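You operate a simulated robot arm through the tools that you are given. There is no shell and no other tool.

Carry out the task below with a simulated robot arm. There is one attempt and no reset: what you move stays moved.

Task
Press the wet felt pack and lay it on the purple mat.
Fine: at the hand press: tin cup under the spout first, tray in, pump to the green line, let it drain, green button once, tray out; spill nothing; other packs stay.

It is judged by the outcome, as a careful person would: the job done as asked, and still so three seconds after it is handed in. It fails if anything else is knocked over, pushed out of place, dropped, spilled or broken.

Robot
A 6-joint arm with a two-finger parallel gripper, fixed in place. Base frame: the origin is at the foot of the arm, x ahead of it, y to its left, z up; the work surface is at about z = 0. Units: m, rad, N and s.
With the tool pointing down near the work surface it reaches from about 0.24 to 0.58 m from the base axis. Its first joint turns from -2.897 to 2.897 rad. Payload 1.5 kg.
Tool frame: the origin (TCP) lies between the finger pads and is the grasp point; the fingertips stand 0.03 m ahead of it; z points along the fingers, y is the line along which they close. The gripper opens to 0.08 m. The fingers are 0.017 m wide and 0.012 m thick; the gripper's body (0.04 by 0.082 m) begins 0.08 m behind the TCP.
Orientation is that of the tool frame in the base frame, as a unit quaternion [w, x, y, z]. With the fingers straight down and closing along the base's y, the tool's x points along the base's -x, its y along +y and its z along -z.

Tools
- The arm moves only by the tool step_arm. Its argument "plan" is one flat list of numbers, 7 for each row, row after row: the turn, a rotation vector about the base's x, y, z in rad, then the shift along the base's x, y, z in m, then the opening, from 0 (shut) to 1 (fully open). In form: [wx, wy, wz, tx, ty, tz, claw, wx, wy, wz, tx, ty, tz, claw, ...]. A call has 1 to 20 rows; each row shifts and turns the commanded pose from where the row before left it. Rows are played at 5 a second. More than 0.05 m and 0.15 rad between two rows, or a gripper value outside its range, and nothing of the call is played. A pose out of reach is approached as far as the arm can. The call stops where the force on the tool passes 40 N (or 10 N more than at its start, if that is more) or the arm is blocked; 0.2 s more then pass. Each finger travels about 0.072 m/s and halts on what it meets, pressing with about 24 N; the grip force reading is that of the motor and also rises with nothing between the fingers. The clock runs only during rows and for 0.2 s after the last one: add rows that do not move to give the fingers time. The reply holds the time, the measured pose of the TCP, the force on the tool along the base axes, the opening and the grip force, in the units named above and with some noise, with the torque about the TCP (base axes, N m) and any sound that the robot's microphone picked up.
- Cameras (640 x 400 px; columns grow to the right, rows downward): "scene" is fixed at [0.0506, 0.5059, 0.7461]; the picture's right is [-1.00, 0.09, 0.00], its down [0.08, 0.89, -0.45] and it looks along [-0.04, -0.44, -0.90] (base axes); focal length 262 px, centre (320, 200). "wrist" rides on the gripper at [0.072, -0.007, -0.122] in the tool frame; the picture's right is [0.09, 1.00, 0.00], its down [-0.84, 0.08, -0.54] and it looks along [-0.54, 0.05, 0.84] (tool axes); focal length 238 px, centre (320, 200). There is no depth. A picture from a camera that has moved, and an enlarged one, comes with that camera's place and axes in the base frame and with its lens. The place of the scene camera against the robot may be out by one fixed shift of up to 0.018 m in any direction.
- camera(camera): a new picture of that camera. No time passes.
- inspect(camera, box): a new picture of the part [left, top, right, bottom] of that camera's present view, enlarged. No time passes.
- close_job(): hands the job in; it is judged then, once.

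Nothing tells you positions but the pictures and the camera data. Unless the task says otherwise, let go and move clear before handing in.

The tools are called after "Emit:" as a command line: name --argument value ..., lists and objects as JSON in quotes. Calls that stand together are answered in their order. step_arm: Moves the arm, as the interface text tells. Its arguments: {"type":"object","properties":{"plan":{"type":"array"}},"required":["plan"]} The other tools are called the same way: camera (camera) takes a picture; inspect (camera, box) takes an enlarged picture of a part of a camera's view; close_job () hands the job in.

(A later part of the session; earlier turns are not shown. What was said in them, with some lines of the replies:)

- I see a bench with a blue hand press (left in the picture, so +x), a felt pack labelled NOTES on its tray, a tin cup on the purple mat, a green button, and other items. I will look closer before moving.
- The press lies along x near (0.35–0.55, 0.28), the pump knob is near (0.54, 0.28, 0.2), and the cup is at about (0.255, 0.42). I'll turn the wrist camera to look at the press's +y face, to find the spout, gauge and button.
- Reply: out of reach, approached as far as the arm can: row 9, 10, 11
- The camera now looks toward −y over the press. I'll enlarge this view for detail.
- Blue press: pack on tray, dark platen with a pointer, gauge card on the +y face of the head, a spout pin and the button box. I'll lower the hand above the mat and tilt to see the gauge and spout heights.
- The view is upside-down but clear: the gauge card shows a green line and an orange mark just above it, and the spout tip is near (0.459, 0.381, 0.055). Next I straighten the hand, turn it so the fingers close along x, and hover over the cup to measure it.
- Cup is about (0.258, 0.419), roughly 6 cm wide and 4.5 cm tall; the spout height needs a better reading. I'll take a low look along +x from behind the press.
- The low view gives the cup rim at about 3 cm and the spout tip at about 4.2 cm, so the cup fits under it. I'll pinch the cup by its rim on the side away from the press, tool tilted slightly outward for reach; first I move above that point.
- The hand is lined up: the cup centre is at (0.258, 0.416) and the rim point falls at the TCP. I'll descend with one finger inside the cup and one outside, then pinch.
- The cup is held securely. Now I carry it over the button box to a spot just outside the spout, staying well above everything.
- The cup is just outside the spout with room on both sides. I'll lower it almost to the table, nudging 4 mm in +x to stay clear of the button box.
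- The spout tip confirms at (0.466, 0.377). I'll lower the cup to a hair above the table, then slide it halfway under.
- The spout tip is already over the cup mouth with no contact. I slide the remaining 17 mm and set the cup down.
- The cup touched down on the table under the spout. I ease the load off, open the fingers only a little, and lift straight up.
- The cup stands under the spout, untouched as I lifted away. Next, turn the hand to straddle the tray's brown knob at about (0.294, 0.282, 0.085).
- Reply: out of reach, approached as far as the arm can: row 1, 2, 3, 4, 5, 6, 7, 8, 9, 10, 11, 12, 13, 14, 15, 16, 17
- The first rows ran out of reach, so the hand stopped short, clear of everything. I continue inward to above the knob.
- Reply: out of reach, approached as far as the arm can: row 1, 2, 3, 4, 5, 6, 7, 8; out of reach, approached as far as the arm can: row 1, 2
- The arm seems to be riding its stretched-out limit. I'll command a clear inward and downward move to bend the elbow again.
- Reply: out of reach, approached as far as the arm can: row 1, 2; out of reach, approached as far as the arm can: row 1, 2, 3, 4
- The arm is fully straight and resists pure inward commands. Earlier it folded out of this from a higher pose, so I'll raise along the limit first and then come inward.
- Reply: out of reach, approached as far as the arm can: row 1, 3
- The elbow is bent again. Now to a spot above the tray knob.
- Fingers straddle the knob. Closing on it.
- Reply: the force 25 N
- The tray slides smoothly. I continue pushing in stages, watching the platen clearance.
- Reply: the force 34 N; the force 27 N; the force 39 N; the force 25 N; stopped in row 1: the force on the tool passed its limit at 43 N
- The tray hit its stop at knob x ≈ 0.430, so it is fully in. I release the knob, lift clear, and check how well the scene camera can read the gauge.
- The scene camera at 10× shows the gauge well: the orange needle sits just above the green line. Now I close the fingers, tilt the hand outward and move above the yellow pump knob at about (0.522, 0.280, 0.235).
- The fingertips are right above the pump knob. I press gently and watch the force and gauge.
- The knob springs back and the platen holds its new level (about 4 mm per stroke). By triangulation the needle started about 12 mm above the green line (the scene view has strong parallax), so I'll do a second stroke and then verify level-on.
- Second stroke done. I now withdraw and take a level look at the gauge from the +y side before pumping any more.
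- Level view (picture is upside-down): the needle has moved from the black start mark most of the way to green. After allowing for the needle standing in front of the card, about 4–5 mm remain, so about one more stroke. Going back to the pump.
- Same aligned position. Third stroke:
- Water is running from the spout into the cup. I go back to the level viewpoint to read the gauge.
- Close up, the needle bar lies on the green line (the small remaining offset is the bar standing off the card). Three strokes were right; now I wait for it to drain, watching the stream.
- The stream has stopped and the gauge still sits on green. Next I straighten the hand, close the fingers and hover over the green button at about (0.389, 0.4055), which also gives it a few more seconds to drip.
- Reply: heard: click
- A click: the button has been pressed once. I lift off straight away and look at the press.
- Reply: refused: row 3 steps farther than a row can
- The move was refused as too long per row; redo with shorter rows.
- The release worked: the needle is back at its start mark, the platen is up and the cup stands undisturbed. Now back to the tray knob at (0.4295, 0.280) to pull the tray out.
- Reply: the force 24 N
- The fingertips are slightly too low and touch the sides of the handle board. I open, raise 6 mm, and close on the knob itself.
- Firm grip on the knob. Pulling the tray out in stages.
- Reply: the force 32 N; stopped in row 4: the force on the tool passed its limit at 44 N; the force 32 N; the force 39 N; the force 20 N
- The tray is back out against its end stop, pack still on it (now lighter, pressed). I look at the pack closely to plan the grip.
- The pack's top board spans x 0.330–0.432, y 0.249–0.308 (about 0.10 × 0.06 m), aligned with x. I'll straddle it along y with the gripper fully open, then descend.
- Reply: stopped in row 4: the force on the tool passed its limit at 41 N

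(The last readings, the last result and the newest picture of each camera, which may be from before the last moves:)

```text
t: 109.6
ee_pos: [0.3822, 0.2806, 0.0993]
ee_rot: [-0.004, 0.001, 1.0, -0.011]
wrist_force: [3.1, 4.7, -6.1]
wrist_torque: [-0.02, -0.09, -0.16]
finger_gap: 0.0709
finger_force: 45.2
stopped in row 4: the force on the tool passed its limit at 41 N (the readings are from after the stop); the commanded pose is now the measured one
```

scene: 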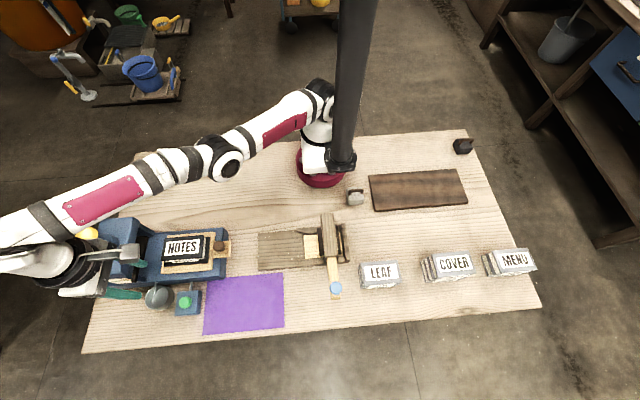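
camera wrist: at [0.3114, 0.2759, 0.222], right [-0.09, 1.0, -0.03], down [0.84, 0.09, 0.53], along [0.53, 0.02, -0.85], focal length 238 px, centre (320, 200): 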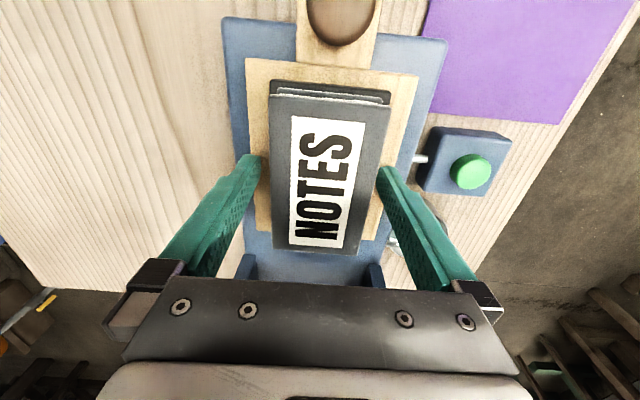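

The fingers closed on the wider black liner (71 mm) under the pack, not the pack. I reopen, raise 6 mm and close again on the pack itself.

Emit:
step_arm --plan '[0, 0, 0, 0, 0, 0, 1, 0, 0, 0, 0, 0, 0, 1, 0, 0, 0, 0, 0, 0.006, 1, 0, 0, 0, 0, 0, 0, 0.85, 0, 0, 0, 0, 0, 0, 0.75, 0, 0, 0, 0, 0, 0, 0.75]'

Emit:
camera --camera "wrist"

Emit:
inspect --camera "scene" --box '[110, 200, 270, 300]'

```text
t: 111.0
ee_pos: [0.3823, 0.2805, 0.106]
ee_rot: [-0.004, 0.001, 1.0, -0.012]
wrist_force: [0.4, -0.4, 0.9]
wrist_torque: [-0.03, 0.01, -0.01]
finger_gap: 0.0608
finger_force: 0.4
```

```text
taken
camera wrist: at [0.3113, 0.277, 0.2284], right [-0.09, 1.0, -0.02], down [0.84, 0.09, 0.53], along [0.53, 0.03, -0.84], focal length 238 px, centre (320, 200)
```

wrist: 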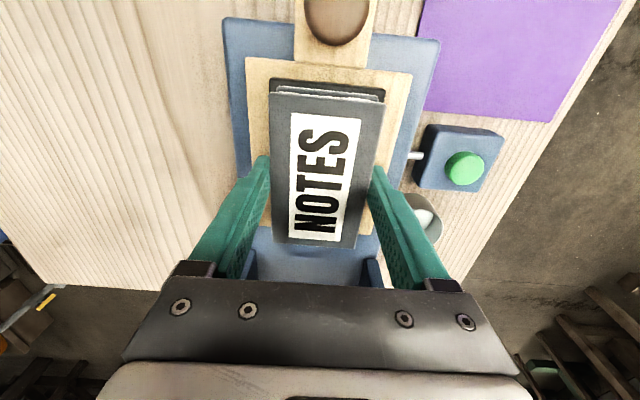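

```text
4.00 times, centred on (190, 250) of scene
camera zoom: at [0.0506, 0.5059, 0.7461], right [-1.0, 0.09, 0.0], down [0.08, 0.89, -0.45], along [-0.04, -0.44, -0.9], focal length 1047 px, centre (840, 0)
```

zoom: 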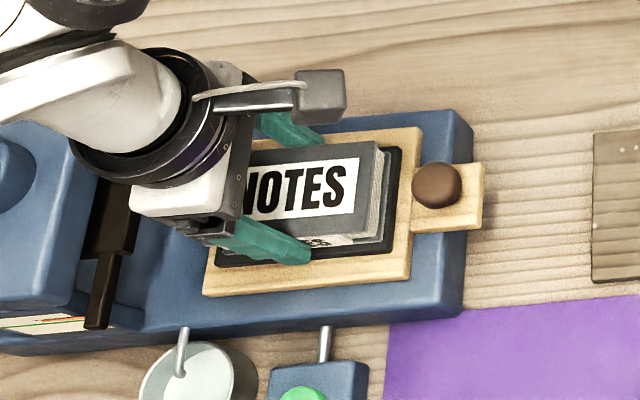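

Emit:
step_arm --plan '[0, 0, 0, 0, 0, 0, 0.6, 0, 0, 0, 0, 0, 0, 0.5, 0, 0, 0, 0, 0, 0, 0.5]'

Emit:
inspect --camera "wrist" --box '[220, 60, 420, 280]'

```text
t: 111.8
ee_pos: [0.3822, 0.2795, 0.1064]
ee_rot: [-0.003, 0.001, 1.0, -0.012]
wrist_force: [-0.4, 0.4, 0.8]
wrist_torque: [0.07, -0.01, 0.04]
finger_gap: 0.0599
finger_force: 23.7
```

```text
1.82 times, centred on (320, 170) of wrist
camera zoom: at [0.3113, 0.277, 0.2284], right [-0.09, 1.0, -0.02], down [0.84, 0.09, 0.53], along [0.53, 0.03, -0.84], focal length 433 px, centre (320, 254)
```

zoom: 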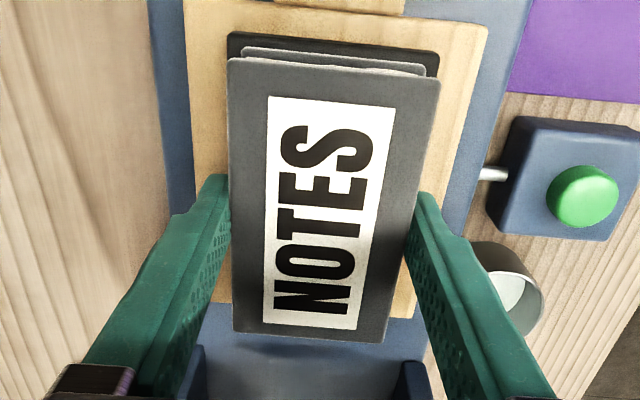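

The pack is gripped (60 mm wide, 24 N). I lift slowly and check that only the pack comes up.

Emit:
step_arm --plan '[0, 0, 0, 0, 0, 0.004, 0.5, 0, 0, 0, 0, 0, 0.008, 0.5, 0, 0, 0, 0, 0, 0.01, 0.5, 0, 0, 0, 0, 0, 0, 0.5]'

Emit:
inspect --camera "scene" --box '[110, 200, 270, 300]'

Emit:
camera --camera "wrist"

```text
t: 112.8
ee_pos: [0.381, 0.2809, 0.1288]
ee_rot: [-0.003, 0.002, 1.0, -0.012]
wrist_force: [0.0, 0.5, -0.9]
wrist_torque: [0.0, 0.0, 0.03]
finger_gap: 0.06
finger_force: 24.0
```

```text
4.00 times, centred on (190, 250) of scene
camera zoom: at [0.0506, 0.5059, 0.7461], right [-1.0, 0.09, 0.0], down [0.08, 0.89, -0.45], along [-0.04, -0.44, -0.9], focal length 1047 px, centre (840, 0)
```

zoom: 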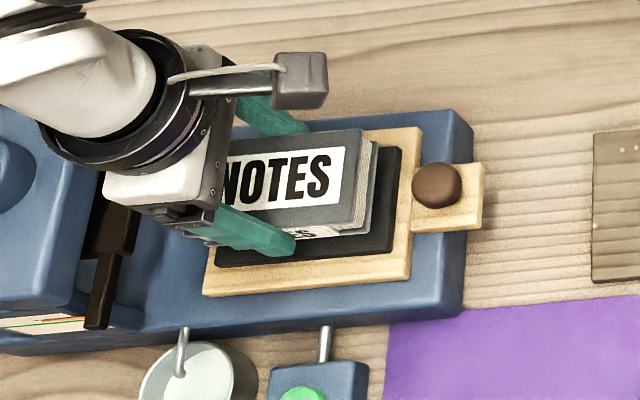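

```text
taken
camera wrist: at [0.3109, 0.2769, 0.2507], right [-0.09, 1.0, -0.02], down [0.84, 0.09, 0.53], along [0.53, 0.03, -0.84], focal length 238 px, centre (320, 200)
```

wrist: 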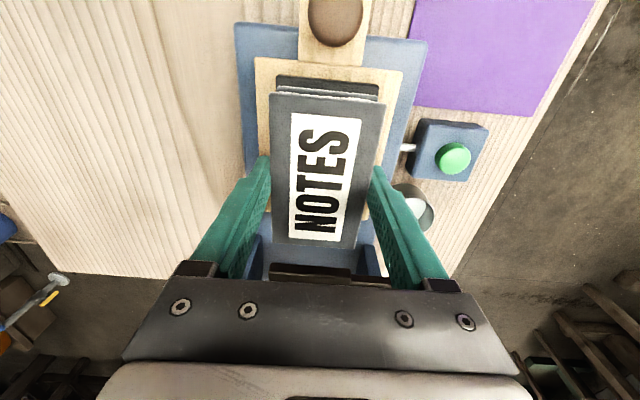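

Only the pack rises. I carry it over to the middle of the mat at (0.245, 0.416).

Emit:
step_arm --plan '[0, 0, 0, 0, 0, 0.03, 0.5, 0, 0, 0, 0, 0, 0.03, 0.5, 0, 0, 0, -0.0227, 0.0226, 0, 0.5, 0, 0, 0, -0.0227, 0.0226, 0, 0.5, 0, 0, 0, -0.0227, 0.0226, 0, 0.5, 0, 0, 0, -0.0227, 0.0226, 0, 0.5, 0, 0, 0, -0.0227, 0.0226, 0, 0.5, 0, 0, 0, -0.0227, 0.0226, 0, 0.5, 0, 0, 0, 0, 0, -0.03, 0.5, 0, 0, 0, 0, 0, -0.03, 0.5, 0, 0, 0, 0, 0, 0, 0.5]'

Emit:
camera --camera "wrist"

Emit:
inspect --camera "scene" --box '[110, 220, 310, 350]'

```text
t: 115.2
ee_pos: [0.2469, 0.4156, 0.1282]
ee_rot: [-0.004, 0.001, 1.0, -0.012]
wrist_force: [-0.3, -0.4, -2.1]
wrist_torque: [0.02, -0.03, 0.02]
finger_gap: 0.0596
finger_force: 24.3
```

```text
taken
camera wrist: at [0.1746, 0.4119, 0.2507], right [-0.09, 1.0, -0.02], down [0.84, 0.09, 0.53], along [0.53, 0.03, -0.84], focal length 238 px, centre (320, 200)
```

wrist: 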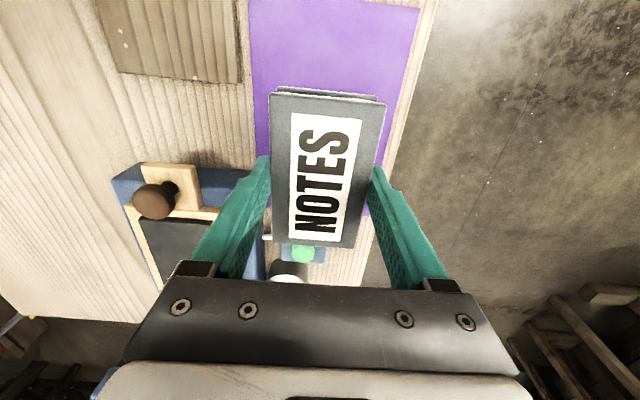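

```text
3.08 times, centred on (210, 285) of scene
camera zoom: at [0.0506, 0.5059, 0.7461], right [-1.0, 0.09, 0.0], down [0.08, 0.89, -0.45], along [-0.04, -0.44, -0.9], focal length 806 px, centre (658, -62)
```

zoom: 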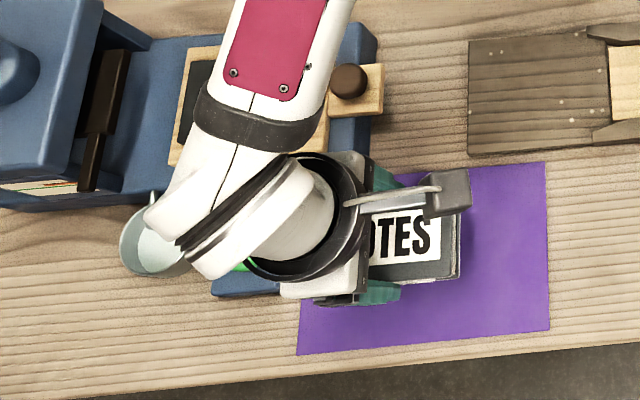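

Positioned over the mat. Lowering, then feeling for contact in small steps.

Emit:
step_arm --plan '[0, 0, 0, 0, 0, -0.025, 0.5, 0, 0, 0, 0, 0, -0.025, 0.5, 0, 0, 0, 0, 0, -0.02, 0.5, 0, 0, 0, 0, 0, -0.008, 0.5, 0, 0, 0, 0, 0, 0, 0.5]'

Emit:
step_arm --plan '[0, 0, 0, 0, 0, -0.002, 0.5, 0, 0, 0, 0, 0, -0.002, 0.5, 0, 0, 0, 0, 0, 0, 0.5]'

Emit:
camera --camera "wrist"

Emit:
inspect --camera "scene" --box '[110, 220, 310, 350]'

```text
t: 116.4
ee_pos: [0.2453, 0.4156, 0.0496]
ee_rot: [-0.004, 0.002, 1.0, -0.012]
wrist_force: [-0.7, -0.6, -1.2]
wrist_torque: [0.01, 0.0, -0.01]
finger_gap: 0.0596
finger_force: 24.3
```

```text
t: 117.2
ee_pos: [0.2448, 0.4164, 0.0457]
ee_rot: [-0.004, 0.001, 1.0, -0.012]
wrist_force: [-0.7, 0.6, -1.2]
wrist_torque: [0.03, 0.0, 0.03]
finger_gap: 0.0597
finger_force: 23.4
```

```text
taken
camera wrist: at [0.1745, 0.4127, 0.169], right [-0.09, 1.0, -0.02], down [0.84, 0.09, 0.53], along [0.53, 0.03, -0.84], focal length 238 px, centre (320, 200)
```

wrist: 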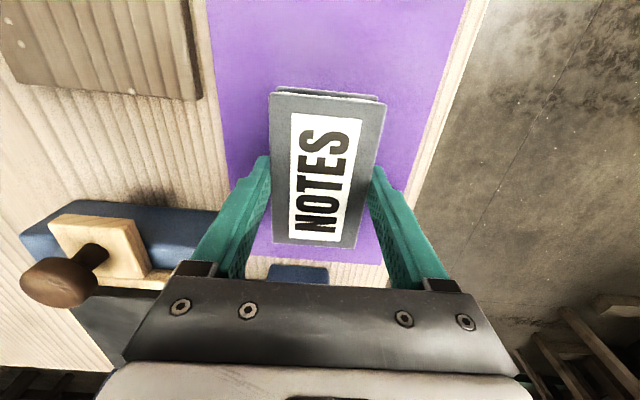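

```text
3.08 times, centred on (210, 285) of scene
camera zoom: at [0.0506, 0.5059, 0.7461], right [-1.0, 0.09, 0.0], down [0.08, 0.89, -0.45], along [-0.04, -0.44, -0.9], focal length 806 px, centre (658, -62)
```

zoom: 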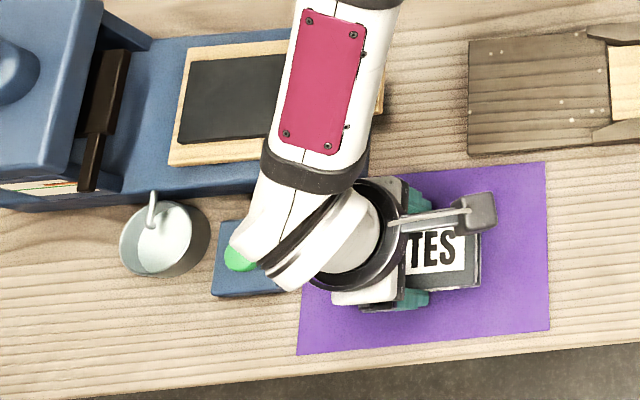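

Emit:
step_arm --plan '[0, 0, 0, 0, 0, -0.002, 0.5, 0, 0, 0, 0, 0, -0.002, 0.5, 0, 0, 0, 0, 0, 0, 0.5]'

Emit:
step_arm --plan '[0, 0, 0, 0, 0, -0.0015, 0.5, 0, 0, 0, 0, 0, 0, 0.5]'

```text
t: 118.0
ee_pos: [0.2478, 0.4155, 0.0413]
ee_rot: [-0.004, 0.002, 1.0, -0.013]
wrist_force: [0.6, 0.6, -0.8]
wrist_torque: [-0.01, -0.02, -0.01]
finger_gap: 0.0594
finger_force: 24.6
```

```text
t: 118.6
ee_pos: [0.2454, 0.4157, 0.0403]
ee_rot: [-0.004, 0.001, 1.0, -0.012]
wrist_force: [-1.1, 0.0, -1.4]
wrist_torque: [-0.02, 0.03, 0.01]
finger_gap: 0.0595
finger_force: 24.4
```

Emit:
step_arm --plan '[0, 0, 0, 0, 0, -0.0015, 0.5, 0, 0, 0, 0, 0, 0, 0.5]'

Emit:
step_arm --plan '[0, 0, 0, 0, 0, -0.0015, 0.5, 0, 0, 0, 0, 0, 0, 0.5]'

Emit:
inspect --camera "wrist" --box '[220, 60, 420, 280]'

```text
t: 119.2
ee_pos: [0.2467, 0.4157, 0.0392]
ee_rot: [-0.003, 0.001, 1.0, -0.011]
wrist_force: [-0.8, -2.0, 6.3]
wrist_torque: [0.17, 0.04, 0.05]
finger_gap: 0.0597
finger_force: 24.3
```

```text
t: 119.8
ee_pos: [0.2469, 0.4159, 0.0382]
ee_rot: [-0.002, 0.002, 1.0, -0.012]
wrist_force: [-2.8, -18.0, 29.4]
wrist_torque: [0.03, 0.08, -0.03]
finger_gap: 0.0599
finger_force: 23.7
```

```text
1.82 times, centred on (320, 170) of wrist
camera zoom: at [0.1754, 0.4126, 0.1608], right [-0.09, 1.0, -0.02], down [0.84, 0.09, 0.54], along [0.53, 0.03, -0.84], focal length 433 px, centre (320, 254)
```

zoom: 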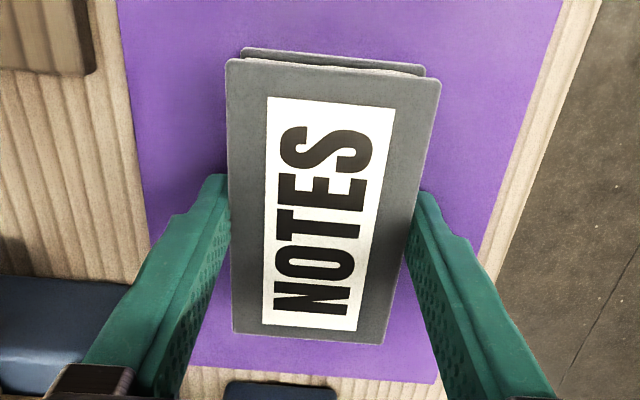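

Contact with the mat. I ease up 1.5 mm, open slowly, and lift straight off.

Emit:
step_arm --plan '[0, 0, 0, 0, 0, 0.0015, 0.5, 0, 0, 0, 0, 0, 0, 0.85, 0, 0, 0, 0, 0, 0, 1, 0, 0, 0, 0, 0, 0, 1, 0, 0, 0, 0, 0, 0.02, 1, 0, 0, 0, 0, 0, 0.04, 1, 0, 0, 0, 0, 0, 0.04, 1, 0, 0, 0, -0.02, -0.03, 0.03, 1, 0, 0, 0, -0.02, -0.03, 0.03, 1, 0, 0, 0, -0.02, -0.03, 0.03, 1, 0, 0, 0, 0, 0, 0, 1]'

Emit:
camera --camera "wrist"

Emit:
camera --camera "scene"

Emit:
inspect --camera "scene" --box '[70, 200, 310, 350]'

```text
t: 122.2
ee_pos: [0.1863, 0.3268, 0.2317]
ee_rot: [-0.004, 0.001, 1.0, -0.012]
wrist_force: [0.5, 0.7, 0.0]
wrist_torque: [-0.02, 0.02, 0.0]
finger_gap: 0.0801
finger_force: 0.1
```

```text
taken
camera wrist: at [0.1145, 0.3234, 0.3552], right [-0.09, 1.0, -0.02], down [0.84, 0.09, 0.53], along [0.53, 0.03, -0.84], focal length 238 px, centre (320, 200)
```

wrist: 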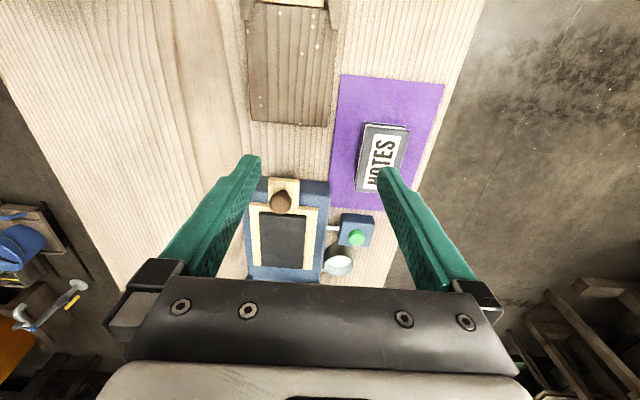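

```text
taken
```

scene: 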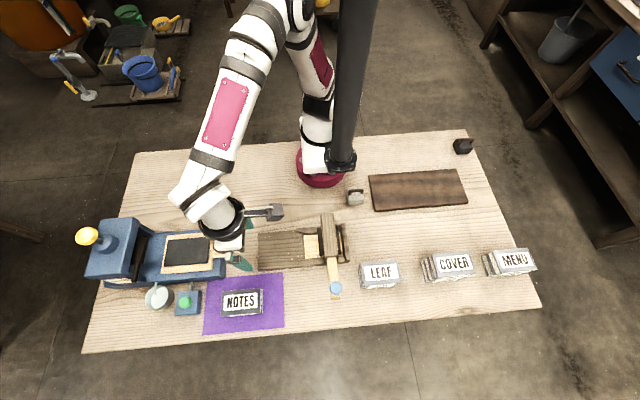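

```text
2.67 times, centred on (190, 275) of scene
camera zoom: at [0.0506, 0.5059, 0.7461], right [-1.0, 0.09, 0.0], down [0.08, 0.89, -0.45], along [-0.04, -0.44, -0.9], focal length 698 px, centre (667, 0)
```

zoom: 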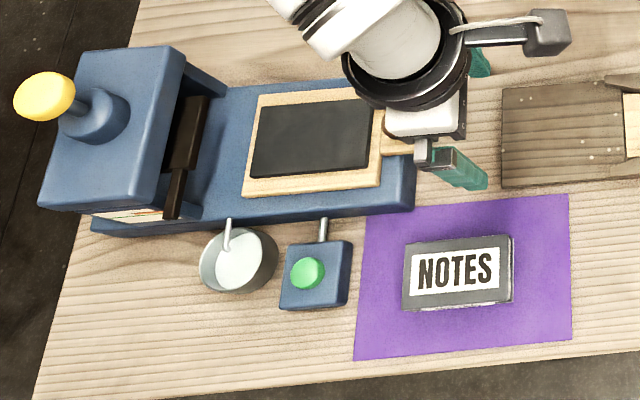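

The pressed NOTES pack lies flat in the middle of the mat. The cup stands upright under the spout with the water in it, the tray is out, and the other packs are where they were. The hand is clear, so I hand in the job.

Emit:
close_job

```text
The job is handed in.
```

The NOTES pack is pressed and lies flat in the middle of the purple mat, and I've handed the job in.

- **Cup:** I moved it off the mat and under the spout before anything else. It is still standing there with the water in it, and I saw nothing spilled.
- **Pressing:** With the tray in against its stop, three pump strokes brought the needle onto the green line. I let it drain until the stream stopped, then pressed the green button once. The needle went back to its start mark.
- **Tray and other packs:** The tray is back out at its end stop. LEAF, COVER and MENU are where they were.

While picking up NOTES, my first grip caught the black liner under the pack instead. I reopened, raised the fingers slightly and gripped the pack itself. Only the pack came up.
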